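You operate a simulated robot arm through the tools that you are given. There is no shell and no other tool. Be economical: measure what you need, move in short steps, check, and stop when the job is done.

You run a simulated robot arm. Do the job below in one go: nothing can be reset, and whatever is moved stays where it is left.

TASK
Load the 50 mm paper and print a straight test sheet.
Fine: guide up to the stack; one sheet; shut the tray and fold the output flap down first; it stays down.

It is judged by the outcome, as a careful person would: the job done as asked, and still so three seconds after it is handed in. It fails if anything else is knocked over, pushed out of place, dropped, spilled or broken. Flat cloth is picked up by pressing the open fingertips on it (5 to 10 N) and closing them slowly along it; thin cloth reads only 2 to 8 mm in the jaws.

THE ROBOT
A 7-joint arm with a two-finger parallel gripper, fixed in place. Base frame: the origin is at the foot of the arm, x ahead of it, y to its left, z up. Lengths are in m, angles in degrees, forces in N, time in s.
With the tool pointing down near the work surface it reaches from about 0.22 to 0.74 m from the base axis. Its first joint turns from -166.0 to 166.0 degrees. Payload 1.57 kg.
The tool frame sits at the grasp point between the pads (the TCP): z along the fingers, y along the line on which they close. The tips reach 0.03 m beyond it. Largest opening 0.11 m; finger width 0.024, thickness 0.012; the body of the gripper, 0.048 by 0.112 m, starts 0.078 m behind the TCP.
Orientation is that of the tool frame in the base frame, as a unit quaternion [x, y, z, w]. With the fingers straight down and closing along the base's y, the tool's x points along the base's -x, its y along +y and its z along -z.

THE INTERFACE
- The arm moves only by the tool send_rows. Its argument "moves" is a list of rows, each a list of 7 numbers: the shift along the base's x, y, z in m, then the turn, a rotation vector about the base's x, y, z in degrees, then the finger opening in m, from 0 to 0.11. In form: [[x, y, z, rx, ry, rz, grip], ...]. A call has 1 to 20 rows; each row shifts and turns the commanded pose from where the row before left it. Each row takes 0.2 s and may step no farther than 0.05 m and 8.6 degrees from the row before; otherwise, or with a gripper value out of range, the whole call is refused. A pose out of reach is approached as far as the arm can. The call stops where the force on the tool passes 90 N (or 10 N more than at its start, if that is more) or the arm is blocked; 0.2 s more then pass. The fingers move at their own pace (about 0.045 m/s each) and stop on an object; they squeeze with about 23 N. The grip force told is the motor's: it shows also when the fingers shut on nothing. Time passes only in rows, and 0.2 s behind the last, so rows that do not move let the fingers close. The reply holds the time, the measured pose of the TCP, the force on the tool along the base axes, the opening and the grip force, in the units named above and with some noise.
- Cameras (640 x 400 px; columns grow to the right, rows downward): "scene" is fixed at [0.2193, 0.6491, 1.4922]; the picture's right is [-0.98, -0.19, 0.00], its down [-0.16, 0.85, -0.50] and it looks along [0.09, -0.49, -0.87] (base axes); focal length 329 px, centre (320, 200). "wrist" rides on the gripper at [0.07, 0.016, -0.141] in the tool frame; the picture's right is [-0.23, 0.97, 0.00], its down [-0.86, -0.20, -0.48] and it looks along [-0.47, -0.11, 0.88] (tool axes); focal length 222 px, centre (320, 200). There is no depth. A picture from a camera that has moved, and an enlarged one, comes with that camera's place and axes in the base frame and with its lens.
- camera(camera): a new picture of that camera. The clock stands still meanwhile.
- raise_lower(by): slides the trunk up (or, below 0, down) by that many m; the arm rides with it, the base frame stays. It gives what a move gives, with no picture.
- enlarge(camera, box): a new picture of the part [left, top, right, bottom] of that camera's present view, enlarged. The clock stands still meanwhile.
- job_done(): hands the job in; it is judged then, once.

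Work in short steps. Places have to be worked out from the pictures, the camera data and where the tool is seen: move nearer, look again, correct. Check each grasp and each placing, and mend what went wrong. You have 120 turns and 64 pictures in all, those below and enlarged ones among them. Open the gripper and draw the arm clear of the work before you hand the job in, unless the task says otherwise; then end with one line.

The tools are called as a command line: name --pt "numbers of a row" for each row, then --argument value for the rest, lists and objects as JSON in quotes. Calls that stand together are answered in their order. send_rows: Moves the arm, as the interface text tells. Its arguments: {"type":"object","properties":{"moves":{"type":"array","items":{"type":"array","items":{"type":"number"}}}},"required":["moves"]} The other tools are called the same way: raise_lower (by) slides the trunk up or down; camera (camera) takes a picture; enlarge (camera, box) takes an enlarged picture of a part of a camera's view; job_done () hands the job in.

At the start:

```text
clock: 0.0
tool_pos: [0.1119, 0.5082, 1.0527]
orientation: [0.001, 1.0, 0.0, 0.0]
force: [-0.3, 0.1, -0.7]
opening: 0.1101
grasp_force: 0.0
trunk travel left (down, up): [-0.4, 0.19]
```

scene: 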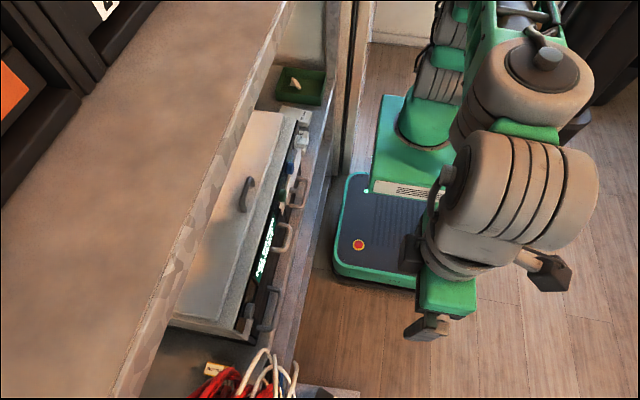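
wrist: 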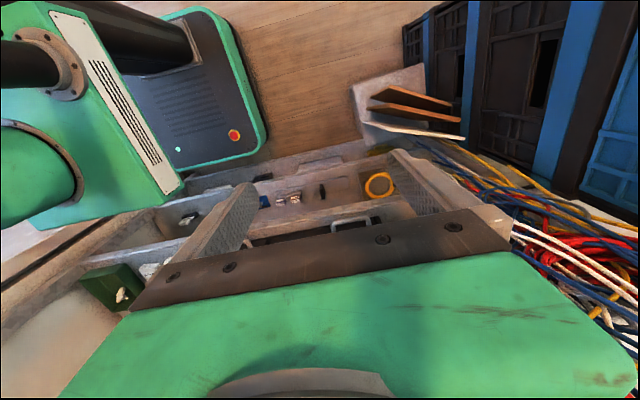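

The pictures show a workbench at +x with a grey box-like device with handles, drawers, and cables. I'll enlarge to identify the printer, paper, and tray.

enlarge --camera "scene" --box '[140, 60, 340, 400]'

enlarge --camera "wrist" --box '[80, 60, 520, 340]'

```text
1.18 times, centred on (240, 230) of scene
camera zoom: at [0.2193, 0.6491, 1.4922], right [-0.98, -0.19, 0.0], down [-0.16, 0.85, -0.5], along [0.09, -0.49, -0.87], focal length 387 px, centre (414, 165)
```

zoom: 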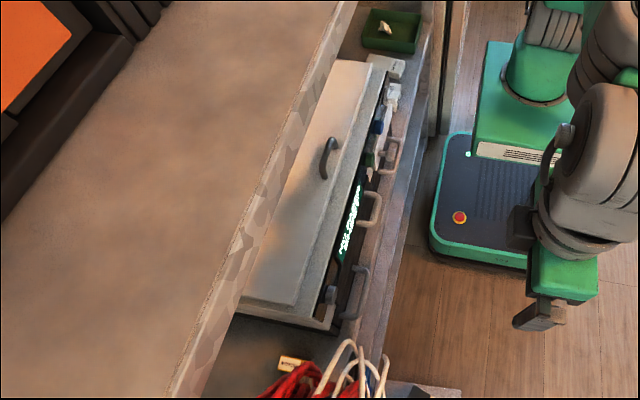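

```text
1.43 times, centred on (300, 200) of wrist
camera zoom: at [0.0422, 0.5233, 1.1947], right [0.23, 0.97, 0.0], down [0.86, -0.2, 0.48], along [0.47, -0.11, -0.88], focal length 317 px, centre (349, 200)
```

zoom: 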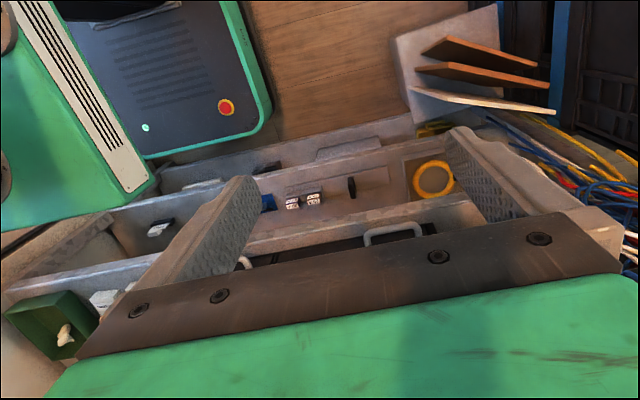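

The printer appears to sit around x 0.35–0.6, y 0.2–0.55 under an overhanging shelf, with its front facing the arm (-x). I'll tilt the tool to look forward at it.

send_rows --pt "0 -0.03 0.0 0 -8 0 0.11" --pt "0 -0.03 0.0 0 -8 0 0.11" --pt "0 -0.03 0.0 0 -8 0 0.11" --pt "0 -0.03 0.0 0 -8 0 0.11"

camera --camera "wrist"

camera --camera "scene"

```text
clock: 1.0
tool_pos: [0.1153, 0.4163, 1.0529]
orientation: [-0.002, 0.972, 0.01, 0.235]
force: [-1.2, -0.5, -1.1]
opening: 0.1101
grasp_force: 0.0
out of reach, approached as far as the arm can: row 1
trunk travel left (down, up): [-0.4, 0.19]
```

```text
59 pictures are left
camera wrist: at [-0.0112, 0.4301, 1.1467], right [0.19, 0.97, 0.12], down [0.54, -0.21, 0.81], along [0.82, -0.09, -0.57], focal length 222 px, centre (320, 200)
```

wrist: 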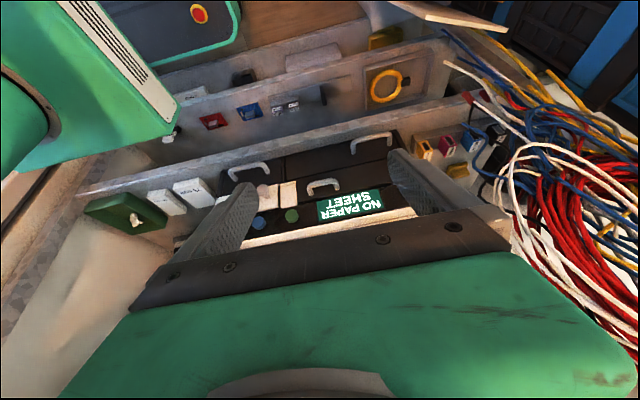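

```text
58 pictures are left
```

scene: 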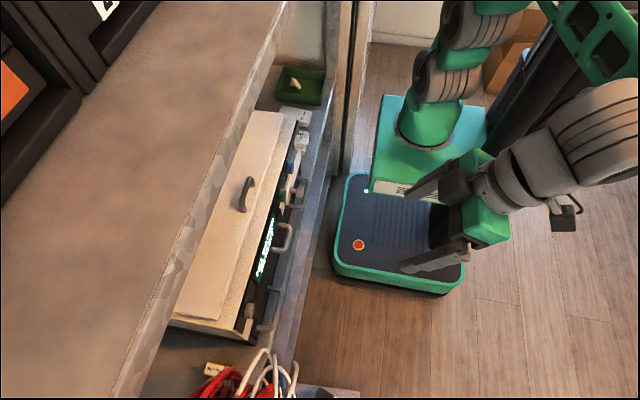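

The wrist view (upside down) shows a display "NO PAPER SHEET", buttons and handles. I'll tilt further and move to see the front better.

send_rows --pt "0 -0.01 -0.02 0 -8 0 0.11" --pt "0 -0.01 -0.02 0 -8 0 0.11" --pt "0 0 -0.02 0 -8 0 0.11" --pt "0 0 -0.02 0 -4 0 0.11"

enlarge --camera "wrist" --box '[100, 60, 540, 335]'

```text
clock: 1.8
tool_pos: [0.1828, 0.381, 1.0059]
orientation: [0.082, 0.916, -0.003, 0.393]
force: [-0.5, 0.5, -0.2]
opening: 0.1101
grasp_force: 0.1
out of reach, approached as far as the arm can: row 3
trunk travel left (down, up): [-0.4, 0.19]
stopped in row 3: the arm was blocked; the commanded pose is now the measured one
```

```text
1.45 times, centred on (320, 198) of wrist
camera zoom: at [0.0365, 0.4174, 1.0545], right [0.3, 0.93, 0.22], down [0.2, -0.29, 0.94], along [0.93, -0.24, -0.28], focal length 323 px, centre (320, 204)
```

zoom: 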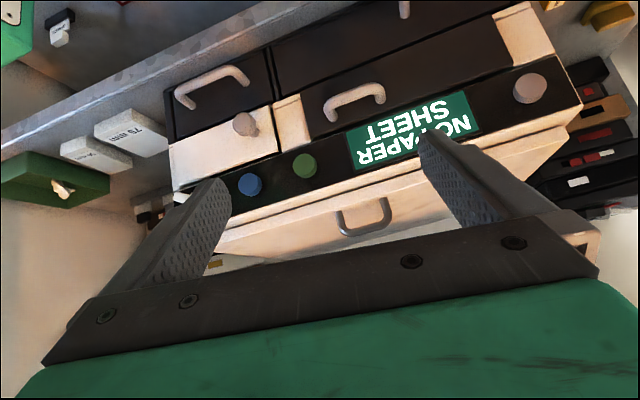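

The arm hit a limit but gives a useful view: papers labelled at right ("75 mm"…), knobs, drawers. I'll look at the full view and a zoom on details.

camera --camera "wrist"

enlarge --camera "wrist" --box '[100, 120, 260, 220]'

enlarge --camera "scene" --box '[220, 60, 340, 135]'

```text
56 pictures are left
camera wrist: at [0.0365, 0.4174, 1.0545], right [0.3, 0.93, 0.22], down [0.2, -0.29, 0.94], along [0.93, -0.24, -0.28], focal length 222 px, centre (320, 200)
```

wrist: 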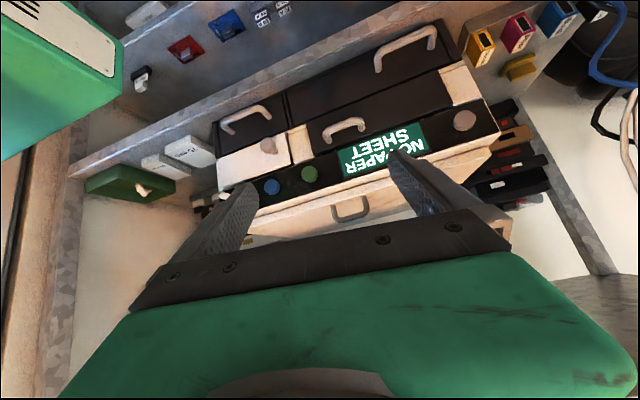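

```text
4.00 times, centred on (180, 170) of wrist
camera zoom: at [0.0365, 0.4174, 1.0545], right [0.3, 0.93, 0.22], down [0.2, -0.29, 0.94], along [0.93, -0.24, -0.28], focal length 888 px, centre (880, 320)
```

zoom: 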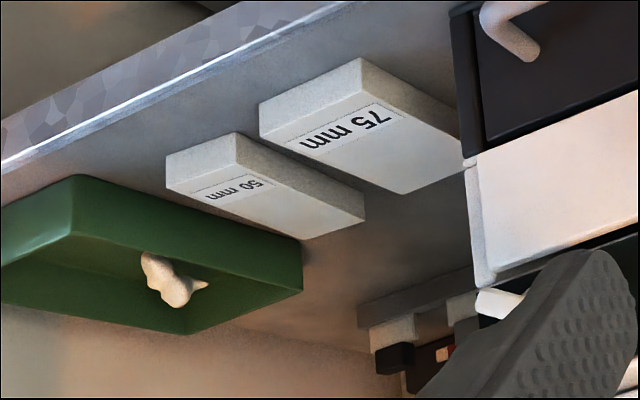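

```text
5.33 times, centred on (280, 98) of scene
camera zoom: at [0.2193, 0.6491, 1.4922], right [-0.98, -0.19, 0.0], down [-0.16, 0.85, -0.5], along [0.09, -0.49, -0.87], focal length 1752 px, centre (533, 747)
```

zoom: 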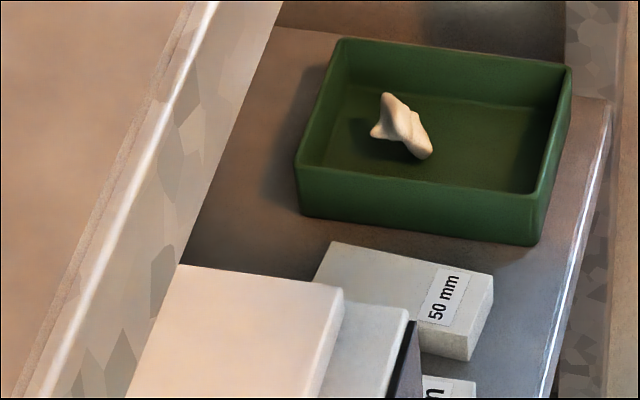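

Paper reams: "50 mm" at about (0.39,-0.06), "75 mm" beside it; a green tray holds scrap at (0.43,-0.17). I'll shift the tool to the right (-y) and de-roll for a squarer view of printer and paper.

send_rows --pt "0 -0.04 0.02 0 0 -3 0.11" --pt "0 -0.04 0.02 0 0 -3 0.11" --pt "0 -0.04 0.02 0 0 -3 0.11" --pt "0 -0.04 0.02 0 0 0 0.11" --pt "0 -0.04 0 0 0 0 0.11"

camera --camera "wrist"

```text
clock: 3.0
tool_pos: [0.2094, 0.2453, 0.9928]
orientation: [0.171, 0.903, -0.046, 0.392]
force: [0.0, 1.0, -0.4]
opening: 0.1097
grasp_force: 0.1
out of reach, approached as far as the arm can: row 1, 2, 3, 4
trunk travel left (down, up): [-0.4, 0.19]
```

```text
53 pictures are left
camera wrist: at [0.0722, 0.3098, 1.0399], right [0.48, 0.85, 0.21], down [0.14, -0.32, 0.94], along [0.87, -0.42, -0.27], focal length 222 px, centre (320, 200)
```

wrist: 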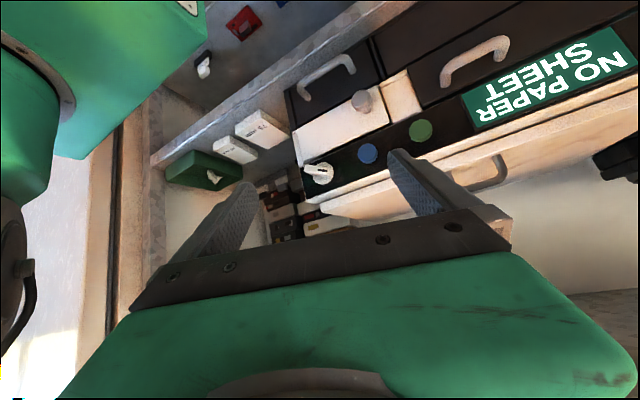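

Much better: a rotary selector knob, blue & green buttons, display. I'll enlarge the panel and the drawer area.

enlarge --camera "wrist" --box '[270, 20, 526, 180]'

enlarge --camera "wrist" --box '[230, 150, 390, 250]'

```text
2.50 times, centred on (398, 100) of wrist
camera zoom: at [0.0722, 0.3098, 1.0399], right [0.48, 0.85, 0.21], down [0.14, -0.32, 0.94], along [0.87, -0.42, -0.27], focal length 555 px, centre (125, 450)
```

zoom: 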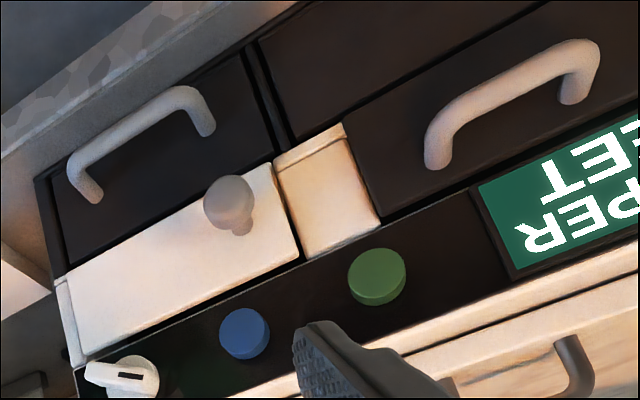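

```text
4.00 times, centred on (310, 200) of wrist
camera zoom: at [0.0722, 0.3098, 1.0399], right [0.48, 0.85, 0.21], down [0.14, -0.32, 0.94], along [0.87, -0.42, -0.27], focal length 888 px, centre (360, 200)
```

zoom: 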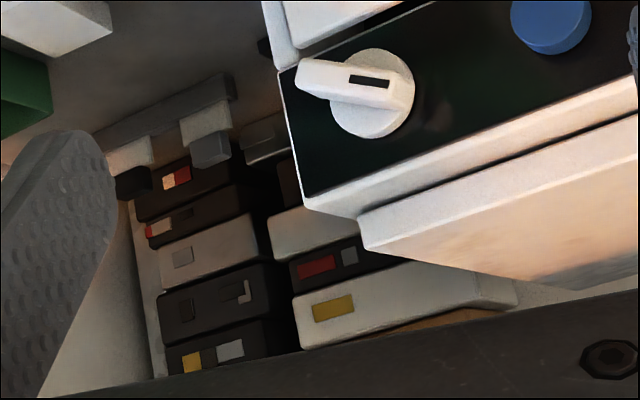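

I'll lower the trunk 0.1 m to see the front face more squarely, and yaw left a little.

raise_lower --by -0.12

send_rows --pt "0 0.02 0 0 0 8 0.11" --pt "0 0.02 0 0 0 8 0.11" --pt "0 0.02 0 0 0 8 0.11"

camera --camera "wrist"

```text
clock: 4.5
tool_pos: [0.2089, 0.2432, 0.8715]
orientation: [0.17, 0.903, -0.046, 0.393]
force: [-0.5, 0.7, -0.4]
opening: 0.1102
grasp_force: 0.1
trunk travel left (down, up): [-0.28, 0.31]
```

```text
clock: 5.3
tool_pos: [0.2156, 0.3013, 0.8685]
orientation: [-0.018, 0.918, 0.029, 0.394]
force: [-0.5, 0.3, -0.9]
opening: 0.1101
grasp_force: 0.0
trunk travel left (down, up): [-0.28, 0.31]
```

```text
50 pictures are left
camera wrist: at [0.0647, 0.3067, 0.9165], right [0.1, 0.97, 0.2], down [0.25, -0.22, 0.94], along [0.96, -0.04, -0.27], focal length 222 px, centre (320, 200)
```

wrist: 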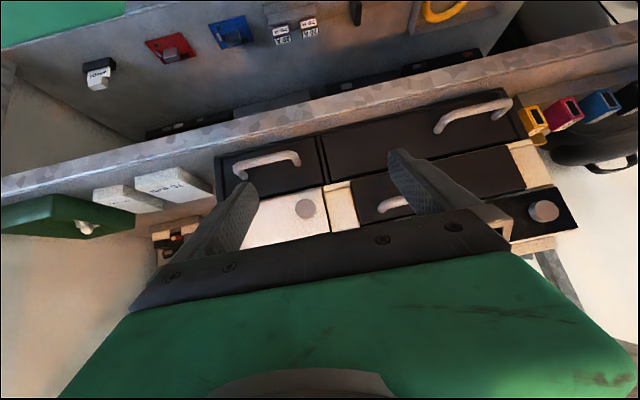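

Front layout is emerging: lower row a small right drawer and wide left drawer; middle row cream panel with knob, dark drawer with handle; top row panel. I'll zoom here for labels.

enlarge --camera "wrist" --box '[200, 80, 400, 205]'

enlarge --camera "wrist" --box '[400, 70, 640, 220]'

enlarge --camera "scene" --box '[230, 120, 330, 345]'

```text
3.20 times, centred on (300, 142) of wrist
camera zoom: at [0.0647, 0.3067, 0.9165], right [0.1, 0.97, 0.2], down [0.25, -0.22, 0.94], along [0.96, -0.04, -0.27], focal length 711 px, centre (384, 384)
```

zoom: 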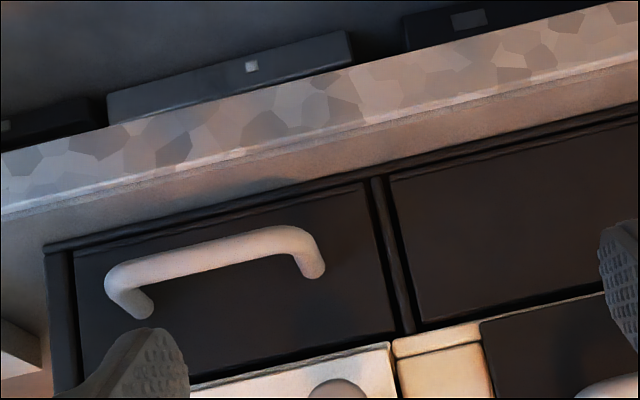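

```text
2.67 times, centred on (520, 145) of wrist
camera zoom: at [0.0647, 0.3067, 0.9165], right [0.1, 0.97, 0.2], down [0.25, -0.22, 0.94], along [0.96, -0.04, -0.27], focal length 592 px, centre (-213, 347)
```

zoom: 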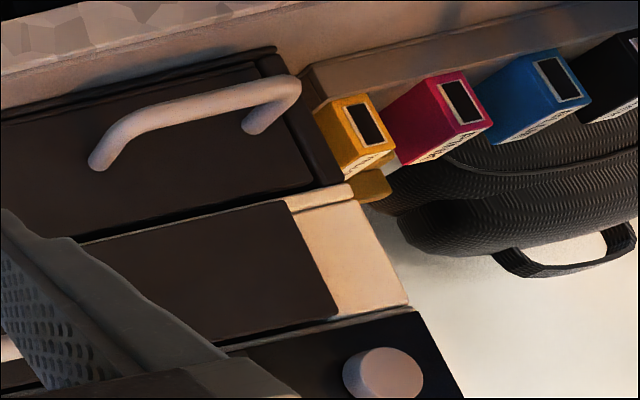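

```text
1.78 times, centred on (280, 232) of scene
camera zoom: at [0.2193, 0.6491, 1.4922], right [-0.98, -0.19, 0.0], down [-0.16, 0.85, -0.5], along [0.09, -0.49, -0.87], focal length 584 px, centre (391, 142)
```

zoom: 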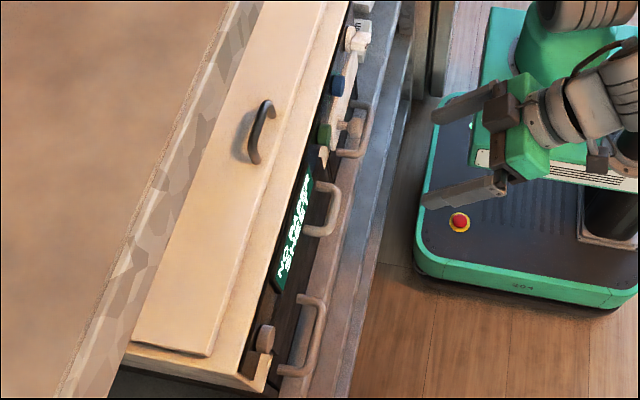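

I judge: mid dark drawer with handle (~(0.356,0.365,0.80)) is the paper tray, cream panel with knob is the output flap, plinth drawers below. I'll roll the gripper 90° about its axis so it can grip horizontal bar handles, and see what the camera shows.

send_rows --pt "0 0 0.01 5.93 0 -5.68 0.11" --pt "0 0 0.01 5.93 0 -5.68 0.11" --pt "0 0 0.01 5.93 0 -5.68 0.11" --pt "0 0 0.01 5.93 0 -5.68 0.11" --pt "0 0 0.01 5.93 0 -5.68 0.11" --pt "0 0 0 5.93 0 -5.68 0.11" --pt "0 0 0 5.93 0 -5.68 0.11" --pt "0 0 0 5.93 0 -5.68 0.11" --pt "0 0 0 5.93 0 -5.68 0.11" --pt "0 0 0 5.93 0 -5.68 0.11" --pt "0 0 0 5.93 0 -5.68 0.11"

camera --camera "wrist"

```text
clock: 7.7
tool_pos: [0.2297, 0.2927, 0.9111]
orientation: [0.66, 0.61, 0.307, 0.313]
force: [0.8, -0.2, -0.6]
opening: 0.11
grasp_force: 0.1
out of reach, approached as far as the arm can: row 7, 8, 9
trunk travel left (down, up): [-0.28, 0.31]
```

```text
46 pictures are left
camera wrist: at [0.1327, 0.3673, 1.0132], right [0.58, -0.29, 0.76], down [-0.56, -0.82, 0.12], along [0.59, -0.49, -0.64], focal length 222 px, centre (320, 200)
```

wrist: 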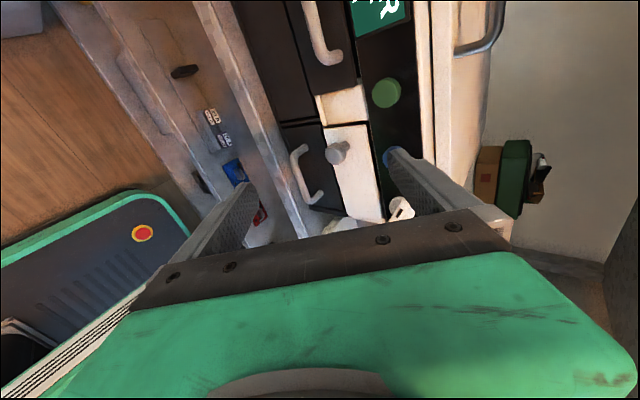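

Triangulating: tray handle ≈ (0.345,0.39,0.86), flap knob ≈ (0.345,0.27,0.845), green button ≈ (0.36,0.33,0.91), blue ≈ (0.36,0.26,0.905). I'll move in front of the tray handle with a flatter tool and narrower opening.

send_rows --pt "0 0.025 0 0 -8 0 0.06" --pt "0 0.025 0 0 -8 0 0.06" --pt "0.015 0.025 -0.01 0 0 0 0.06" --pt "0.015 0.022 -0.01 0 0 0 0.06"

camera --camera "wrist"

```text
clock: 8.7
tool_pos: [0.2538, 0.3854, 0.8417]
orientation: [0.585, 0.583, 0.4, 0.397]
force: [0.7, -0.6, 0.2]
opening: 0.06
grasp_force: 0.0
out of reach, approached as far as the arm can: row 1, 2
trunk travel left (down, up): [-0.28, 0.31]
```

```text
45 pictures are left
camera wrist: at [0.1279, 0.4542, 0.9092], right [0.36, -0.23, 0.91], down [-0.52, -0.85, -0.02], along [0.78, -0.46, -0.42], focal length 222 px, centre (320, 200)
```

wrist: 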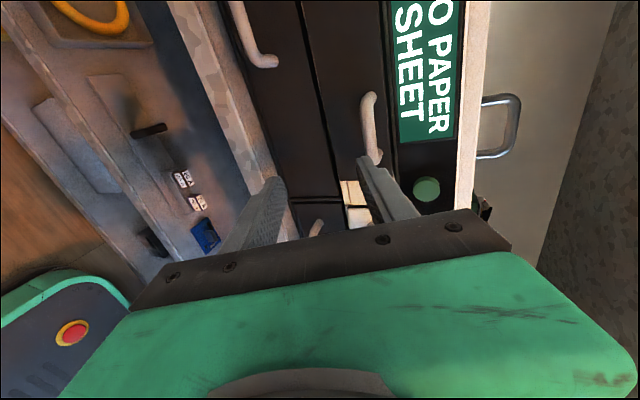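

The handle in this view is at ≈(0.345,0.405,0.864). I'll raise, align, then approach along the tool axis to straddle the bar.

send_rows --pt "0.01 0.01 0.024 0 0 0 0.05" --pt "0.01 0.01 0.023 0 0 0 0.05" --pt "0 0 0 0 0 0 0.05"

camera --camera "wrist"

```text
clock: 9.5
tool_pos: [0.2691, 0.4051, 0.8778]
orientation: [0.573, 0.593, 0.395, 0.405]
force: [-0.4, 0.1, 0.2]
opening: 0.0501
grasp_force: 0.1
trunk travel left (down, up): [-0.28, 0.31]
```

```text
44 pictures are left
camera wrist: at [0.1421, 0.4735, 0.9421], right [0.35, -0.2, 0.91], down [-0.5, -0.86, 0.01], along [0.79, -0.46, -0.4], focal length 222 px, centre (320, 200)
```

wrist: 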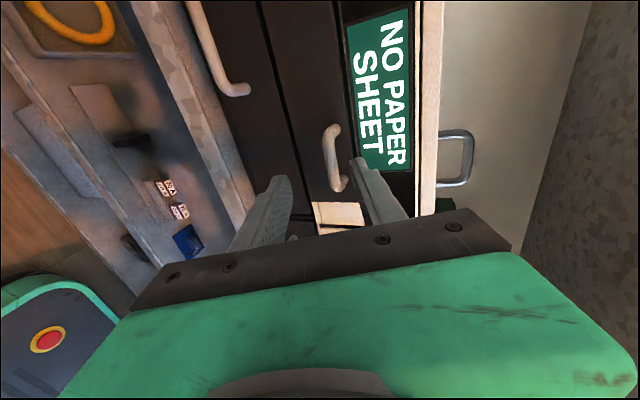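

Handle confirmed at (0.345,0.404,0.864), between the fingers. Approaching and closing.

send_rows --pt "0 0 0.015 0 0 0 0.05" --pt "0.02 0 -0.008 0 0 0 0.05" --pt "0.02 0 -0.008 0 0 0 0.05" --pt "0.015 0 -0.006 0 0 0 0.05" --pt "0 0 0 0 0 0 0.05"

camera --camera "wrist"

```text
clock: 10.7
tool_pos: [0.3247, 0.4021, 0.858]
orientation: [0.572, 0.592, 0.397, 0.405]
force: [-10.4, -1.9, 5.4]
opening: 0.05
grasp_force: 0.3
out of reach, approached as far as the arm can: row 1
trunk travel left (down, up): [-0.28, 0.31]
```

```text
43 pictures are left
camera wrist: at [0.1968, 0.4704, 0.9226], right [0.35, -0.2, 0.91], down [-0.5, -0.86, 0.0], along [0.79, -0.46, -0.4], focal length 222 px, centre (320, 200)
```

wrist: 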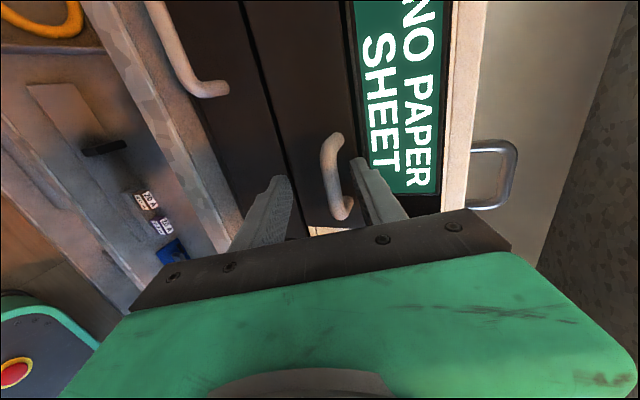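

Fingers straddle the bar with light contact on the front; closing.

send_rows --pt "-0.004 0 0.001 0 0 0 0.02" --pt "0 0 0 0 0 0 0.0" --pt "0 0 0 0 0 0 0.0" --pt "0 0 0 0 0 0 0.0"

```text
clock: 11.7
tool_pos: [0.3211, 0.4007, 0.8615]
orientation: [0.574, 0.59, 0.4, 0.403]
force: [-12.5, -1.5, 23.3]
opening: 0.0117
grasp_force: 27.4
trunk travel left (down, up): [-0.28, 0.31]
```

Bar gripped (12 mm). Pulling the tray out toward -x.

send_rows --pt "-0.01 0 0.003 0 0 0 0.0" --pt "-0.015 0 0.0 0 0 0 0.0" --pt "-0.02 0 0 0 0 0 0.0" --pt "-0.02 0 0 0 0 0 0.0" --pt "0 0 0 0 0 0 0.0"

camera --camera "scene"

```text
clock: 12.9
tool_pos: [0.2567, 0.4013, 0.8619]
orientation: [0.574, 0.592, 0.397, 0.404]
force: [-1.3, -0.4, -0.1]
opening: 0.0
grasp_force: 20.9
trunk travel left (down, up): [-0.28, 0.31]
```

```text
42 pictures are left
```

scene: 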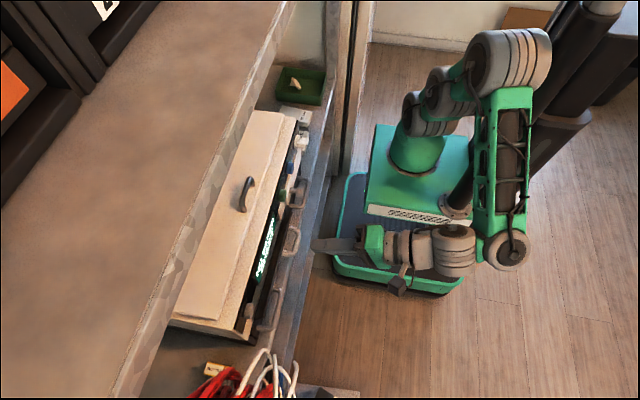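

The grip slipped off. I'll look at the tray from the wrist (and zoom).

send_rows --pt "0 0 0.0 0 0 0 0.05" --pt "0 0 0.0 0 0 0 0.05"

camera --camera "wrist"

enlarge --camera "scene" --box '[230, 170, 330, 280]'

```text
clock: 13.5
tool_pos: [0.258, 0.4005, 0.8619]
orientation: [0.573, 0.592, 0.397, 0.404]
force: [-0.2, 0.0, 0.3]
opening: 0.0495
grasp_force: 0.4
trunk travel left (down, up): [-0.28, 0.31]
```

```text
41 pictures are left
camera wrist: at [0.1299, 0.4699, 0.9262], right [0.35, -0.2, 0.91], down [-0.51, -0.86, 0.01], along [0.79, -0.46, -0.41], focal length 222 px, centre (320, 200)
```

wrist: 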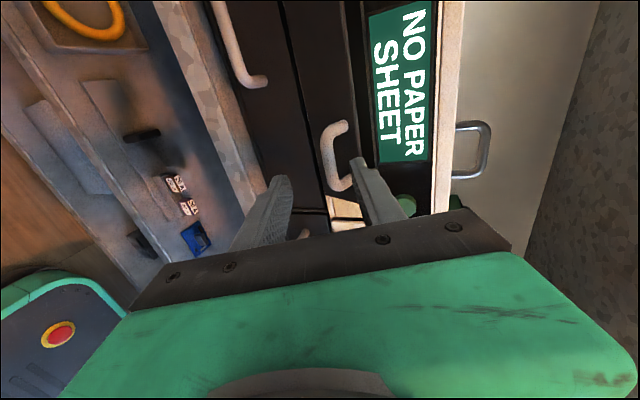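

```text
3.64 times, centred on (280, 225) of scene
camera zoom: at [0.2193, 0.6491, 1.4922], right [-0.98, -0.19, 0.0], down [-0.16, 0.85, -0.5], along [0.09, -0.49, -0.87], focal length 1195 px, centre (466, 109)
```

zoom: 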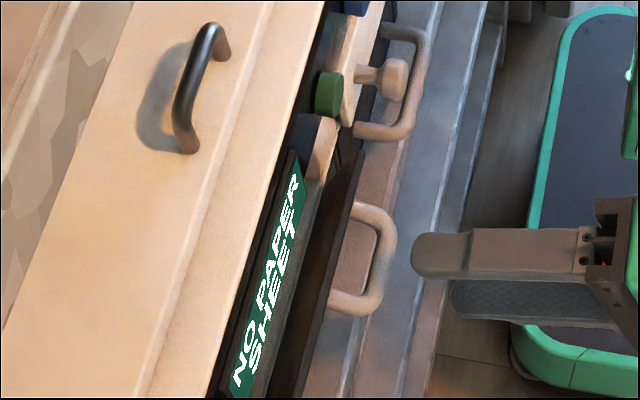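

The tray came out ~3 cm, then slipped. The handle is now near (0.316,0.407,0.853). I'll tilt the tool steeper so the upper finger hooks behind the bar.

send_rows --pt "0 0.002 0.015 0 7.6 0 0.05" --pt "0 0.002 0.015 0 7.6 0 0.05" --pt "0.005 0.002 0.012 0 7.6 0 0.045" --pt "0.008 0 0.0 0 7.6 0 0.04" --pt "0.01 0 0.0 0 7.6 0 0.035" --pt "0 0 0 0 0 0 0.035"

camera --camera "wrist"

```text
clock: 14.9
tool_pos: [0.2814, 0.4072, 0.9032]
orientation: [0.672, 0.691, 0.187, 0.19]
force: [-0.2, 0.1, -0.1]
opening: 0.0349
grasp_force: 0.0
trunk travel left (down, up): [-0.28, 0.31]
```

```text
39 pictures are left
camera wrist: at [0.22, 0.4757, 1.0332], right [0.84, -0.2, 0.5], down [-0.39, -0.86, 0.32], along [0.37, -0.46, -0.8], focal length 222 px, centre (320, 200)
```

wrist: 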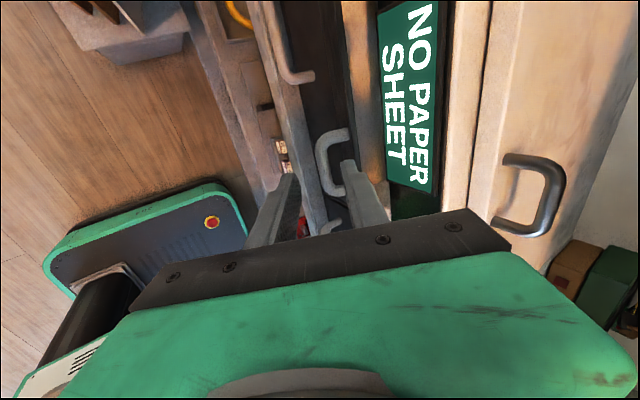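

Bar is lined up between the fingers. Advancing along the axis and closing.

send_rows --pt "0.009 0 -0.014 0 0 0 0.035" --pt "0.008 0 -0.014 0 0 0 0.035" --pt "0.008 0 -0.013 0 0 0 0.035" --pt "0 0 0 0 0 0 0.02" --pt "0 0 0 0 0 0 0.0" --pt "0 0 0 0 0 0 0.0"

```text
clock: 16.3
tool_pos: [0.3053, 0.4065, 0.8625]
orientation: [0.673, 0.69, 0.188, 0.19]
force: [0.9, 0.5, -2.0]
opening: 0.0121
grasp_force: 25.4
trunk travel left (down, up): [-0.28, 0.31]
```

Gripped cleanly with almost no side force. Pulling out.

send_rows --pt "-0.01 0 0 0 0 0 0.0" --pt "-0.01 0 0.0 0 0 0 0.0" --pt "-0.012 0 0 0 0 0 0.0" --pt "-0.015 0 0 0 0 0 0.0" --pt "-0.015 0 0 0 0 0 0.0" --pt "0 0 0 0 0 0 0.0"

enlarge --camera "scene" --box '[210, 140, 350, 320]'

```text
clock: 17.7
tool_pos: [0.2425, 0.4078, 0.8639]
orientation: [0.672, 0.691, 0.188, 0.189]
force: [0.0, 0.9, 0.3]
opening: 0.0
grasp_force: 21.2
trunk travel left (down, up): [-0.28, 0.31]
```

```text
2.22 times, centred on (280, 230) of scene
camera zoom: at [0.2193, 0.6491, 1.4922], right [-0.98, -0.19, 0.0], down [-0.16, 0.85, -0.5], along [0.09, -0.49, -0.87], focal length 730 px, centre (409, 133)
```

zoom: 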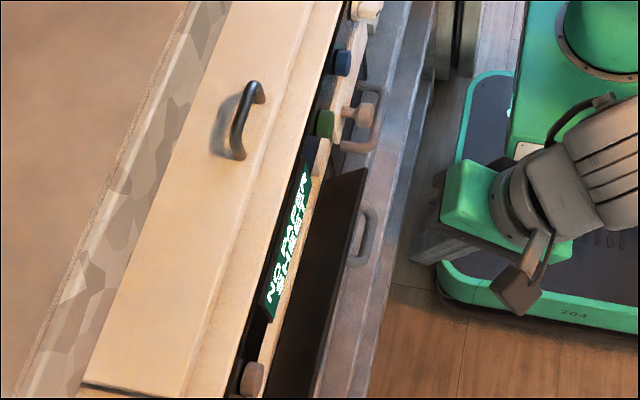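

The dark panel seems to be tilting outward (hinged at the bottom) — so it may be the output flap, not a drawer. I'll back off and look from the wrist.

send_rows --pt "-0.01 0 0.03 0 -4 0 0.04" --pt "-0.01 0 0.03 0 -4 0 0.04" --pt "0 0 0.02 0 0 0 0.04"

camera --camera "wrist"

```text
clock: 18.5
tool_pos: [0.2226, 0.407, 0.9427]
orientation: [0.657, 0.676, 0.234, 0.237]
force: [0.3, 0.8, 0.2]
opening: 0.0398
grasp_force: 0.0
trunk travel left (down, up): [-0.28, 0.31]
```

```text
37 pictures are left
camera wrist: at [0.1441, 0.4762, 1.0626], right [0.76, -0.2, 0.62], down [-0.44, -0.86, 0.26], along [0.48, -0.46, -0.74], focal length 222 px, centre (320, 200)
```

wrist: 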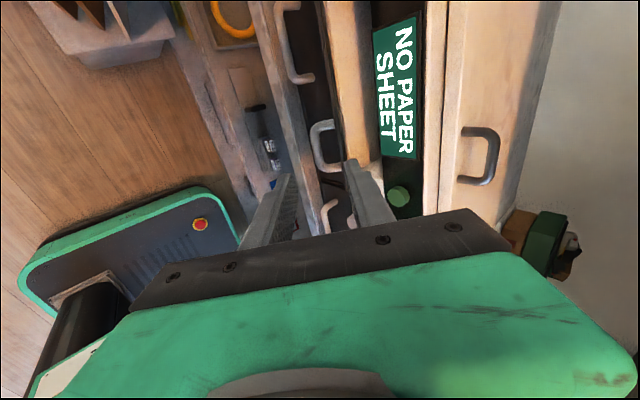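

The dark panel is indeed a bottom-hinged flap (output flap), partly open. The tray is then likely the small lower-right drawer, handle ≈ (0.334,0.243,0.793). I'll move there above/in front and look.

send_rows --pt "0 -0.045 0 0 4 0 0.04" --pt "0 -0.045 0 0 4 0 0.04" --pt "0.01 -0.045 -0.005 0 0 0 0.04" --pt "0.02 -0.037 -0.03 0 0 0 0.035" --pt "0.02 0 -0.03 0 0 0 0.035" --pt "0 0 0 0 0 0 0.035"

camera --camera "wrist"

```text
refused: row 4 steps farther than a row can; nothing moved
```

```text
36 pictures are left
camera wrist: at [0.1441, 0.4762, 1.0626], right [0.76, -0.2, 0.62], down [-0.44, -0.86, 0.26], along [0.48, -0.46, -0.74], focal length 222 px, centre (320, 200)
```

wrist: 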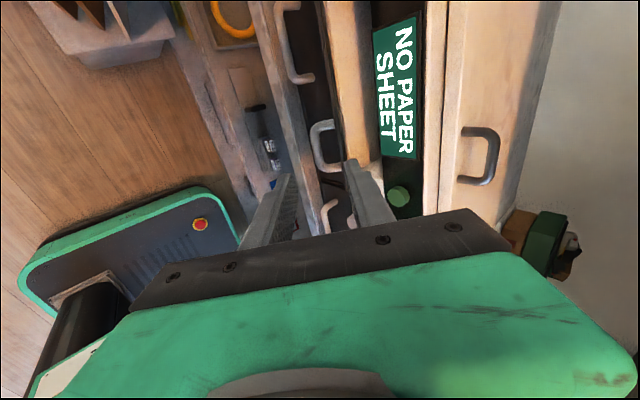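

A row was too long; resending with smaller steps.

send_rows --pt "0 -0.045 0 0 4 0 0.04" --pt "0 -0.045 0 0 4 0 0.04" --pt "0.01 -0.045 -0.005 0 0 0 0.04" --pt "0.01 -0.037 -0.02 0 0 0 0.035" --pt "0.02 0 -0.03 0 0 0 0.035" --pt "0 0 0 0 0 0 0.035"

camera --camera "wrist"

```text
clock: 19.9
tool_pos: [0.2633, 0.2358, 0.8866]
orientation: [0.672, 0.691, 0.188, 0.19]
force: [-0.3, 1.1, -0.5]
opening: 0.0349
grasp_force: 0.1
trunk travel left (down, up): [-0.28, 0.31]
```

```text
35 pictures are left
camera wrist: at [0.2024, 0.3052, 1.0168], right [0.84, -0.2, 0.5], down [-0.4, -0.86, 0.32], along [0.37, -0.46, -0.8], focal length 222 px, centre (320, 200)
```

wrist: 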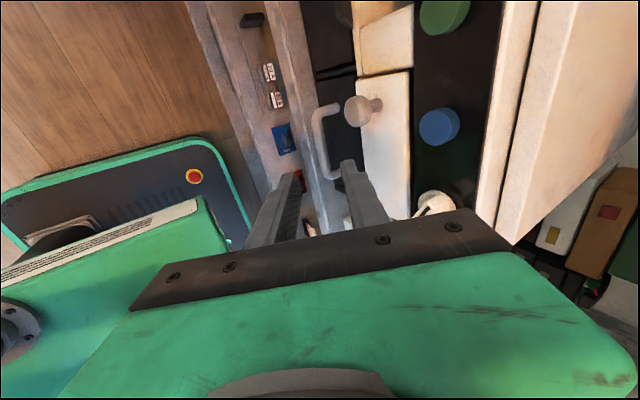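

Handle bar is at ≈(0.325,0.245,0.793) and aligned. Advancing along the tool axis and closing.

send_rows --pt "0.0105 -0.001 -0.017 0 0 0 0.035" --pt "0.0105 -0.001 -0.017 0 0 0 0.035" --pt "0.0105 0 -0.017 0 0 0 0.035" --pt "0.0105 0 -0.017 0 0 0 0.035" --pt "0.0105 0 -0.017 0 0 0 0.035" --pt "0 0 0 0 0 0 0.035"

camera --camera "wrist"

```text
clock: 21.3
tool_pos: [0.3169, 0.2323, 0.8037]
orientation: [0.672, 0.691, 0.189, 0.19]
force: [-0.2, 0.4, 0.0]
opening: 0.0352
grasp_force: 0.1
trunk travel left (down, up): [-0.28, 0.31]
```

```text
34 pictures are left
camera wrist: at [0.2551, 0.3019, 0.9316], right [0.84, -0.2, 0.5], down [-0.4, -0.86, 0.32], along [0.37, -0.46, -0.8], focal length 222 px, centre (320, 200)
```

wrist: 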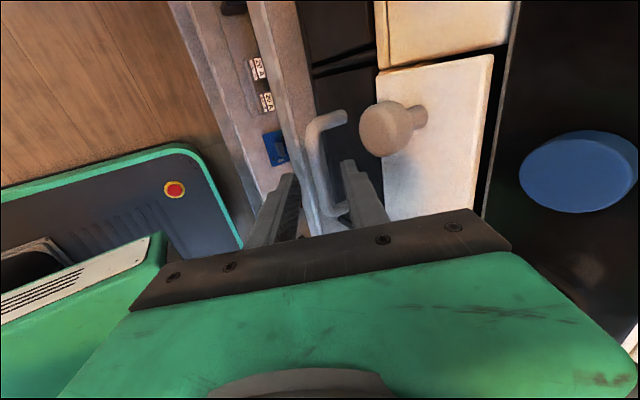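

Bar is between the fingers. A touch deeper, then close.

send_rows --pt "0.003 0 -0.006 0 0 0 0.035" --pt "0 0 0 0 0 0 0.01" --pt "0 0 0 0 0 0 0.0" --pt "0 0 0 0 0 0 0.0"

send_rows --pt "-0.01 0 0 0 0 0 0.0" --pt "-0.01 0 0.0 0 0 0 0.0" --pt "-0.012 0 0 0 0 0 0.0" --pt "-0.015 0 0 0 0 0 0.0" --pt "-0.015 0 0 0 0 0 0.0" --pt "0 0 0 0 0 0 0.0"

enlarge --camera "scene" --box '[210, 100, 370, 300]'

```text
clock: 22.3
tool_pos: [0.3189, 0.2338, 0.7977]
orientation: [0.671, 0.691, 0.19, 0.19]
force: [-9.8, -0.9, 9.8]
opening: 0.0
grasp_force: 18.8
trunk travel left (down, up): [-0.28, 0.31]
```

```text
clock: 23.7
tool_pos: [0.2557, 0.2332, 0.797]
orientation: [0.672, 0.691, 0.188, 0.189]
force: [-0.1, 0.7, 0.2]
opening: 0.0001
grasp_force: 21.2
trunk travel left (down, up): [-0.28, 0.31]
```

```text
2.00 times, centred on (290, 200) of scene
camera zoom: at [0.2193, 0.6491, 1.4922], right [-0.98, -0.19, 0.0], down [-0.16, 0.85, -0.5], along [0.09, -0.49, -0.87], focal length 657 px, centre (380, 200)
```

zoom: 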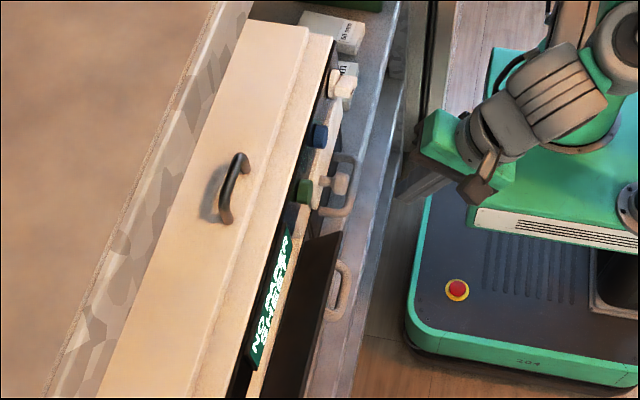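

Missed: re-triangulating from three views puts that bar lower, ≈(0.336,0.238,0.767). Re-approaching on that line.

send_rows --pt "0.0 0.002 0.03 0 0 0 0.035" --pt "0.04 0.002 0.0 0 0 0 0.035" --pt "0.0105 0 -0.017 0 0 0 0.035" --pt "0.0105 0 -0.017 0 0 0 0.035" --pt "0.0105 0 -0.017 0 0 0 0.035" --pt "0 0 0 0 0 0 0.035"

send_rows --pt "0 0 0 0 0 0 0.01" --pt "0 0 0 0 0 0 0.0" --pt "0 0 0 0 0 0 0.0"

```text
clock: 25.1
tool_pos: [0.3301, 0.2376, 0.7769]
orientation: [0.671, 0.691, 0.188, 0.19]
force: [-0.1, 0.6, 1.3]
opening: 0.0349
grasp_force: 0.1
trunk travel left (down, up): [-0.28, 0.31]
```

```text
clock: 25.9
tool_pos: [0.3276, 0.2374, 0.7768]
orientation: [0.672, 0.69, 0.189, 0.191]
force: [2.5, -0.5, 3.6]
opening: 0.0121
grasp_force: 26.3
trunk travel left (down, up): [-0.28, 0.31]
```

Gripped the bar now (12 mm). Pulling.

send_rows --pt "-0.008 0 0 0 0 0 0.0" --pt "-0.01 0 0.0 0 0 0 0.0" --pt "-0.012 0 0 0 0 0 0.0" --pt "-0.012 0 0 0 0 0 0.0" --pt "-0.012 0 0 0 0 0 0.0" --pt "0 0 0 0 0 0 0.0"

enlarge --camera "scene" --box '[210, 100, 370, 300]'

```text
clock: 27.3
tool_pos: [0.2743, 0.2385, 0.7769]
orientation: [0.672, 0.69, 0.19, 0.19]
force: [0.5, 5.1, 16.7]
opening: 0.0121
grasp_force: 29.6
trunk travel left (down, up): [-0.28, 0.31]
```

```text
2.00 times, centred on (290, 200) of scene
camera zoom: at [0.2193, 0.6491, 1.4922], right [-0.98, -0.19, 0.0], down [-0.16, 0.85, -0.5], along [0.09, -0.49, -0.87], focal length 657 px, centre (380, 200)
```

zoom: 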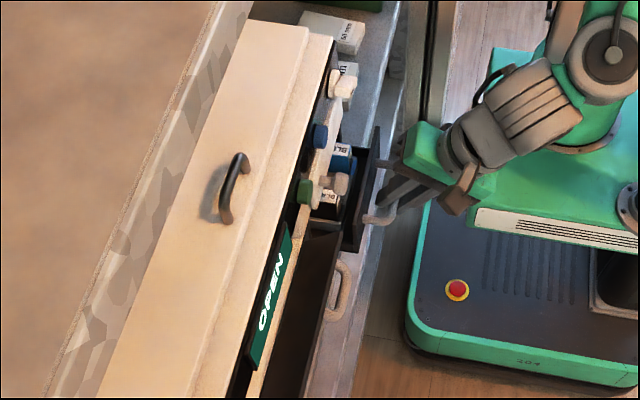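

That drawer holds ink cartridges (display "OPEN") — not the paper tray. Pushing it back shut.

send_rows --pt "0.012 0 0 0 0 0 0.0" --pt "0.012 0 0.0 0 0 0 0.0" --pt "0.012 0 0 0 0 0 0.0" --pt "0.012 0 0 0 0 0 0.0" --pt "0.01 0 0 0 0 0 0.0" --pt "0 0 0 0 0 0 0.0"

enlarge --camera "scene" --box '[210, 100, 370, 330]'

```text
clock: 28.7
tool_pos: [0.3302, 0.2379, 0.7767]
orientation: [0.672, 0.691, 0.188, 0.19]
force: [-5.4, 4.1, 18.6]
opening: 0.0121
grasp_force: 29.1
trunk travel left (down, up): [-0.28, 0.31]
```

```text
1.74 times, centred on (290, 215) of scene
camera zoom: at [0.2193, 0.6491, 1.4922], right [-0.98, -0.19, 0.0], down [-0.16, 0.85, -0.5], along [0.09, -0.49, -0.87], focal length 571 px, centre (372, 174)
```

zoom: 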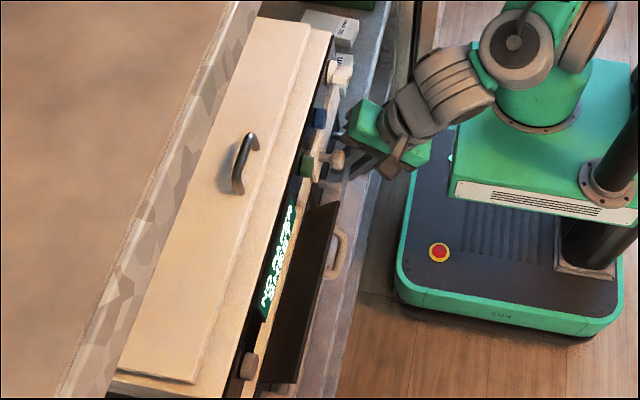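

Ink drawer is shut again (display back to NO PAPER). The wide left drawer must be the tray; the half-open flap hangs over it, so I'll first push the flap back up. Release and back off.

send_rows --pt "0.001 0 0 0 0 0 0.035" --pt "-0.005 0 0.0 0 0 0 0.035" --pt "-0.0105 0 0.017 0 0 0 0.035" --pt "-0.0155 0 0.026 0 0 0 0.035" --pt "-0.02 0 0.026 0 0 0 0.02" --pt "-0.04 0.0 0.02 0 0 0 0.0" --pt "-0.03 0.03 0.01 0 0 0 0.0" --pt "0 0.045 0 0 0 0 0.0" --pt "0 0.045 0 0 0 0 0.0" --pt "0 0.045 0 0 0 0 0.0" --pt "0 0 0 0 0 0 0.0"

camera --camera "wrist"

```text
clock: 31.1
tool_pos: [0.2115, 0.4026, 0.8755]
orientation: [0.672, 0.691, 0.188, 0.19]
force: [0.3, 0.1, -0.3]
opening: 0.0002
grasp_force: 21.3
trunk travel left (down, up): [-0.28, 0.31]
```

```text
30 pictures are left
camera wrist: at [0.1506, 0.4723, 1.0049], right [0.84, -0.2, 0.5], down [-0.4, -0.86, 0.32], along [0.37, -0.46, -0.8], focal length 222 px, centre (320, 200)
```

wrist: 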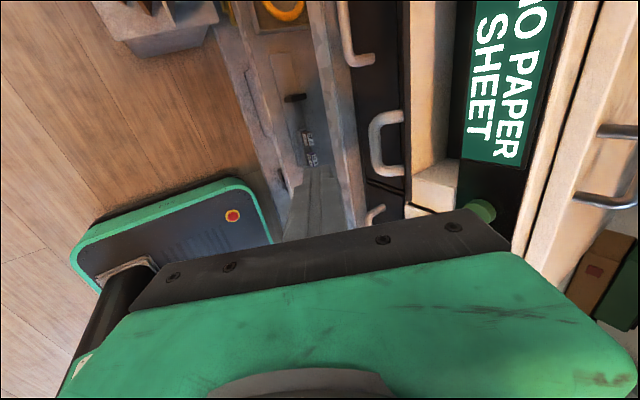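

Flap bar now ≈(0.302,0.405,0.836). I'll push it back with closed fingers.

send_rows --pt "0.03 0 -0.015 0 0 0 0.0" --pt "0.03 0 -0.01 0 0 0 0.0" --pt "0.015 0 0 0 0 0 0.0" --pt "0.012 0 0.002 0 0 0 0.0" --pt "0.012 0 0.002 0 0 0 0.0" --pt "0.01 0 0.002 0 0 0 0.0" --pt "0.005 0 0 0 0 0 0.0" --pt "0 0 0 0 0 0 0.0"

camera --camera "wrist"

```text
clock: 32.0
tool_pos: [0.2802, 0.403, 0.8575]
orientation: [0.669, 0.696, 0.185, 0.182]
force: [-75.8, -8.7, 27.4]
opening: 0.0
grasp_force: 21.4
trunk travel left (down, up): [-0.28, 0.31]
stopped in row 4: the force on the tool passed its limit (the readings are from after the stop); the commanded pose is now the measured one
```

```text
29 pictures are left
camera wrist: at [0.2213, 0.4707, 0.9869], right [0.85, -0.19, 0.49], down [-0.38, -0.87, 0.32], along [0.36, -0.46, -0.81], focal length 222 px, centre (320, 200)
```

wrist: 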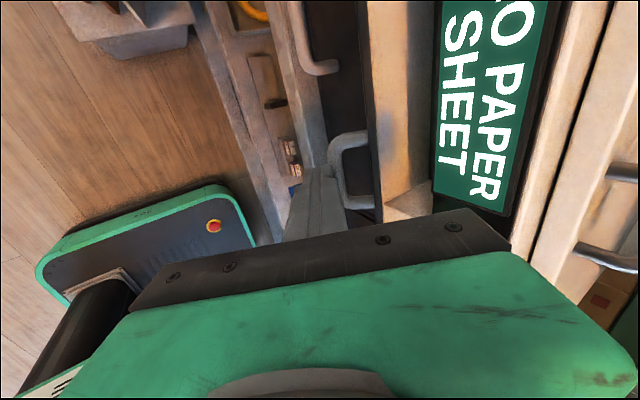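

It resisted at ~75 N; perhaps a stiff or damped hinge. I'll try gently and slowly, a few mm, to see whether it yields.

send_rows --pt "-0.004 0 0 0 0 0 0.0" --pt "0 0 0 0 0 0 0.0" --pt "0.002 0 0 0 0 0 0.0" --pt "0.001 0 0 0 0 0 0.0" --pt "0.001 0 0 0 0 0 0.0" --pt "0.001 0 0 0 0 0 0.0" --pt "0.001 0 0 0 0 0 0.0" --pt "0 0 0 0 0 0 0.0" --pt "0 0 0 0 0 0 0.0"

enlarge --camera "scene" --box '[210, 180, 370, 340]'

```text
clock: 34.0
tool_pos: [0.3023, 0.3973, 0.8474]
orientation: [0.677, 0.689, 0.179, 0.189]
force: [-0.3, -0.7, 0.2]
opening: 0.0
grasp_force: 21.1
trunk travel left (down, up): [-0.28, 0.31]
```

```text
2.50 times, centred on (290, 260) of scene
camera zoom: at [0.2193, 0.6491, 1.4922], right [-0.98, -0.19, 0.0], down [-0.16, 0.85, -0.5], along [0.09, -0.49, -0.87], focal length 821 px, centre (395, 50)
```

zoom: 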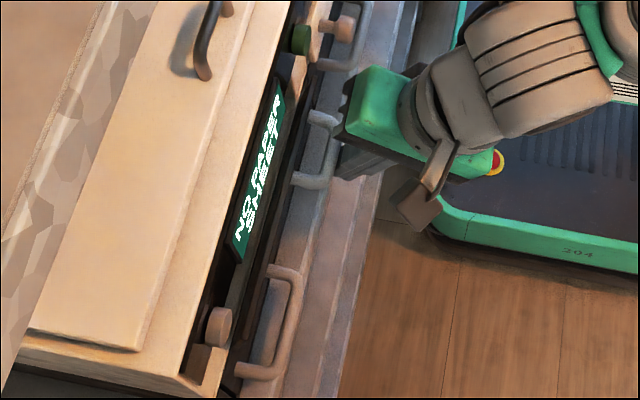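

The flap is closed again. Next the wide drawer: its bar ≈ (0.333,0.523,0.767). Backing off, moving left and approaching to check.

send_rows --pt "-0.04 0 0.01 0 0 0 0.0" --pt "-0.02 0.04 0.01 0 0 0 0.02" --pt "0 0.045 0 0 0 0 0.04" --pt "0.01 0.04 0 0 0 0 0.04" --pt "0.025 0 -0.01 0 0 0 0.04" --pt "0 0 0 0 0 0 0.04"

camera --camera "wrist"

```text
clock: 35.4
tool_pos: [0.2675, 0.5274, 0.8615]
orientation: [0.672, 0.693, 0.183, 0.186]
force: [0.3, 0.0, 0.3]
opening: 0.0402
grasp_force: 0.1
trunk travel left (down, up): [-0.28, 0.31]
```

```text
27 pictures are left
camera wrist: at [0.2083, 0.597, 0.991], right [0.85, -0.2, 0.49], down [-0.39, -0.86, 0.32], along [0.36, -0.47, -0.81], focal length 222 px, centre (320, 200)
```

wrist: 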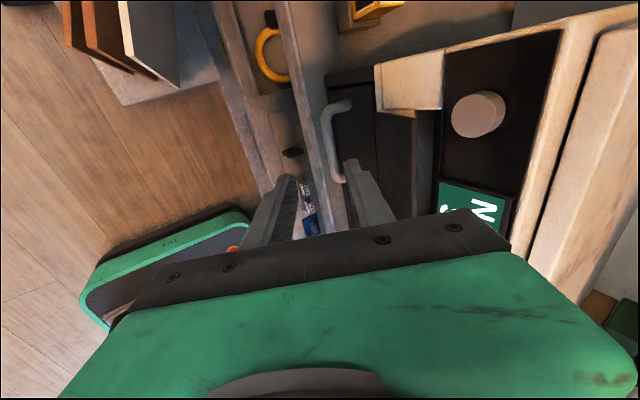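

Bar confirmed ≈(0.335,0.53,0.767). Advancing and closing.

send_rows --pt "0.014 0 -0.014 0 0 0 0.035" --pt "0.0105 0 -0.0175 0 0 0 0.035" --pt "0.0105 0 -0.0175 0 0 0 0.035" --pt "0.0105 0 -0.0175 0 0 0 0.035" --pt "0.011 0 -0.019 0 0 0 0.035" --pt "0 0 0 0 0 0 0.035" --pt "0 0 0 0 0 0 0.01" --pt "0 0 0 0 0 0 0.0" --pt "0 0 0 0 0 0 0.0"

```text
clock: 37.4
tool_pos: [0.3241, 0.5276, 0.7779]
orientation: [0.673, 0.692, 0.185, 0.185]
force: [1.2, 2.0, 8.0]
opening: 0.0121
grasp_force: 25.1
trunk travel left (down, up): [-0.28, 0.31]
```

Gripped (12 mm). Pulling the drawer out slowly.

send_rows --pt "-0.008 0 0 0 0 0 0.0" --pt "-0.01 0 0.0 0 0 0 0.0" --pt "-0.012 0 0 0 0 0 0.0" --pt "-0.012 0 0 0 0 0 0.0" --pt "-0.012 0 0 0 0 0 0.0" --pt "-0.012 0 0 0 0 0 0.0" --pt "-0.012 0 0 0 0 0 0.0" --pt "-0.012 0 0 0 0 0 0.0" --pt "0 0 0 0 0 0 0.0"

camera --camera "scene"

```text
clock: 39.4
tool_pos: [0.2341, 0.5276, 0.7768]
orientation: [0.671, 0.693, 0.185, 0.185]
force: [0.1, 5.5, 17.2]
opening: 0.012
grasp_force: 29.8
trunk travel left (down, up): [-0.28, 0.31]
```

```text
26 pictures are left
```

scene: 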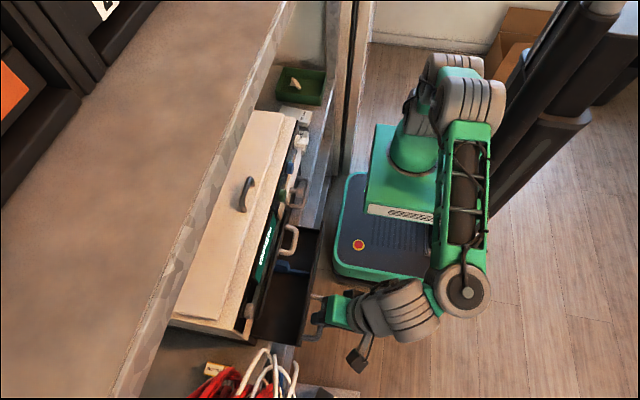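

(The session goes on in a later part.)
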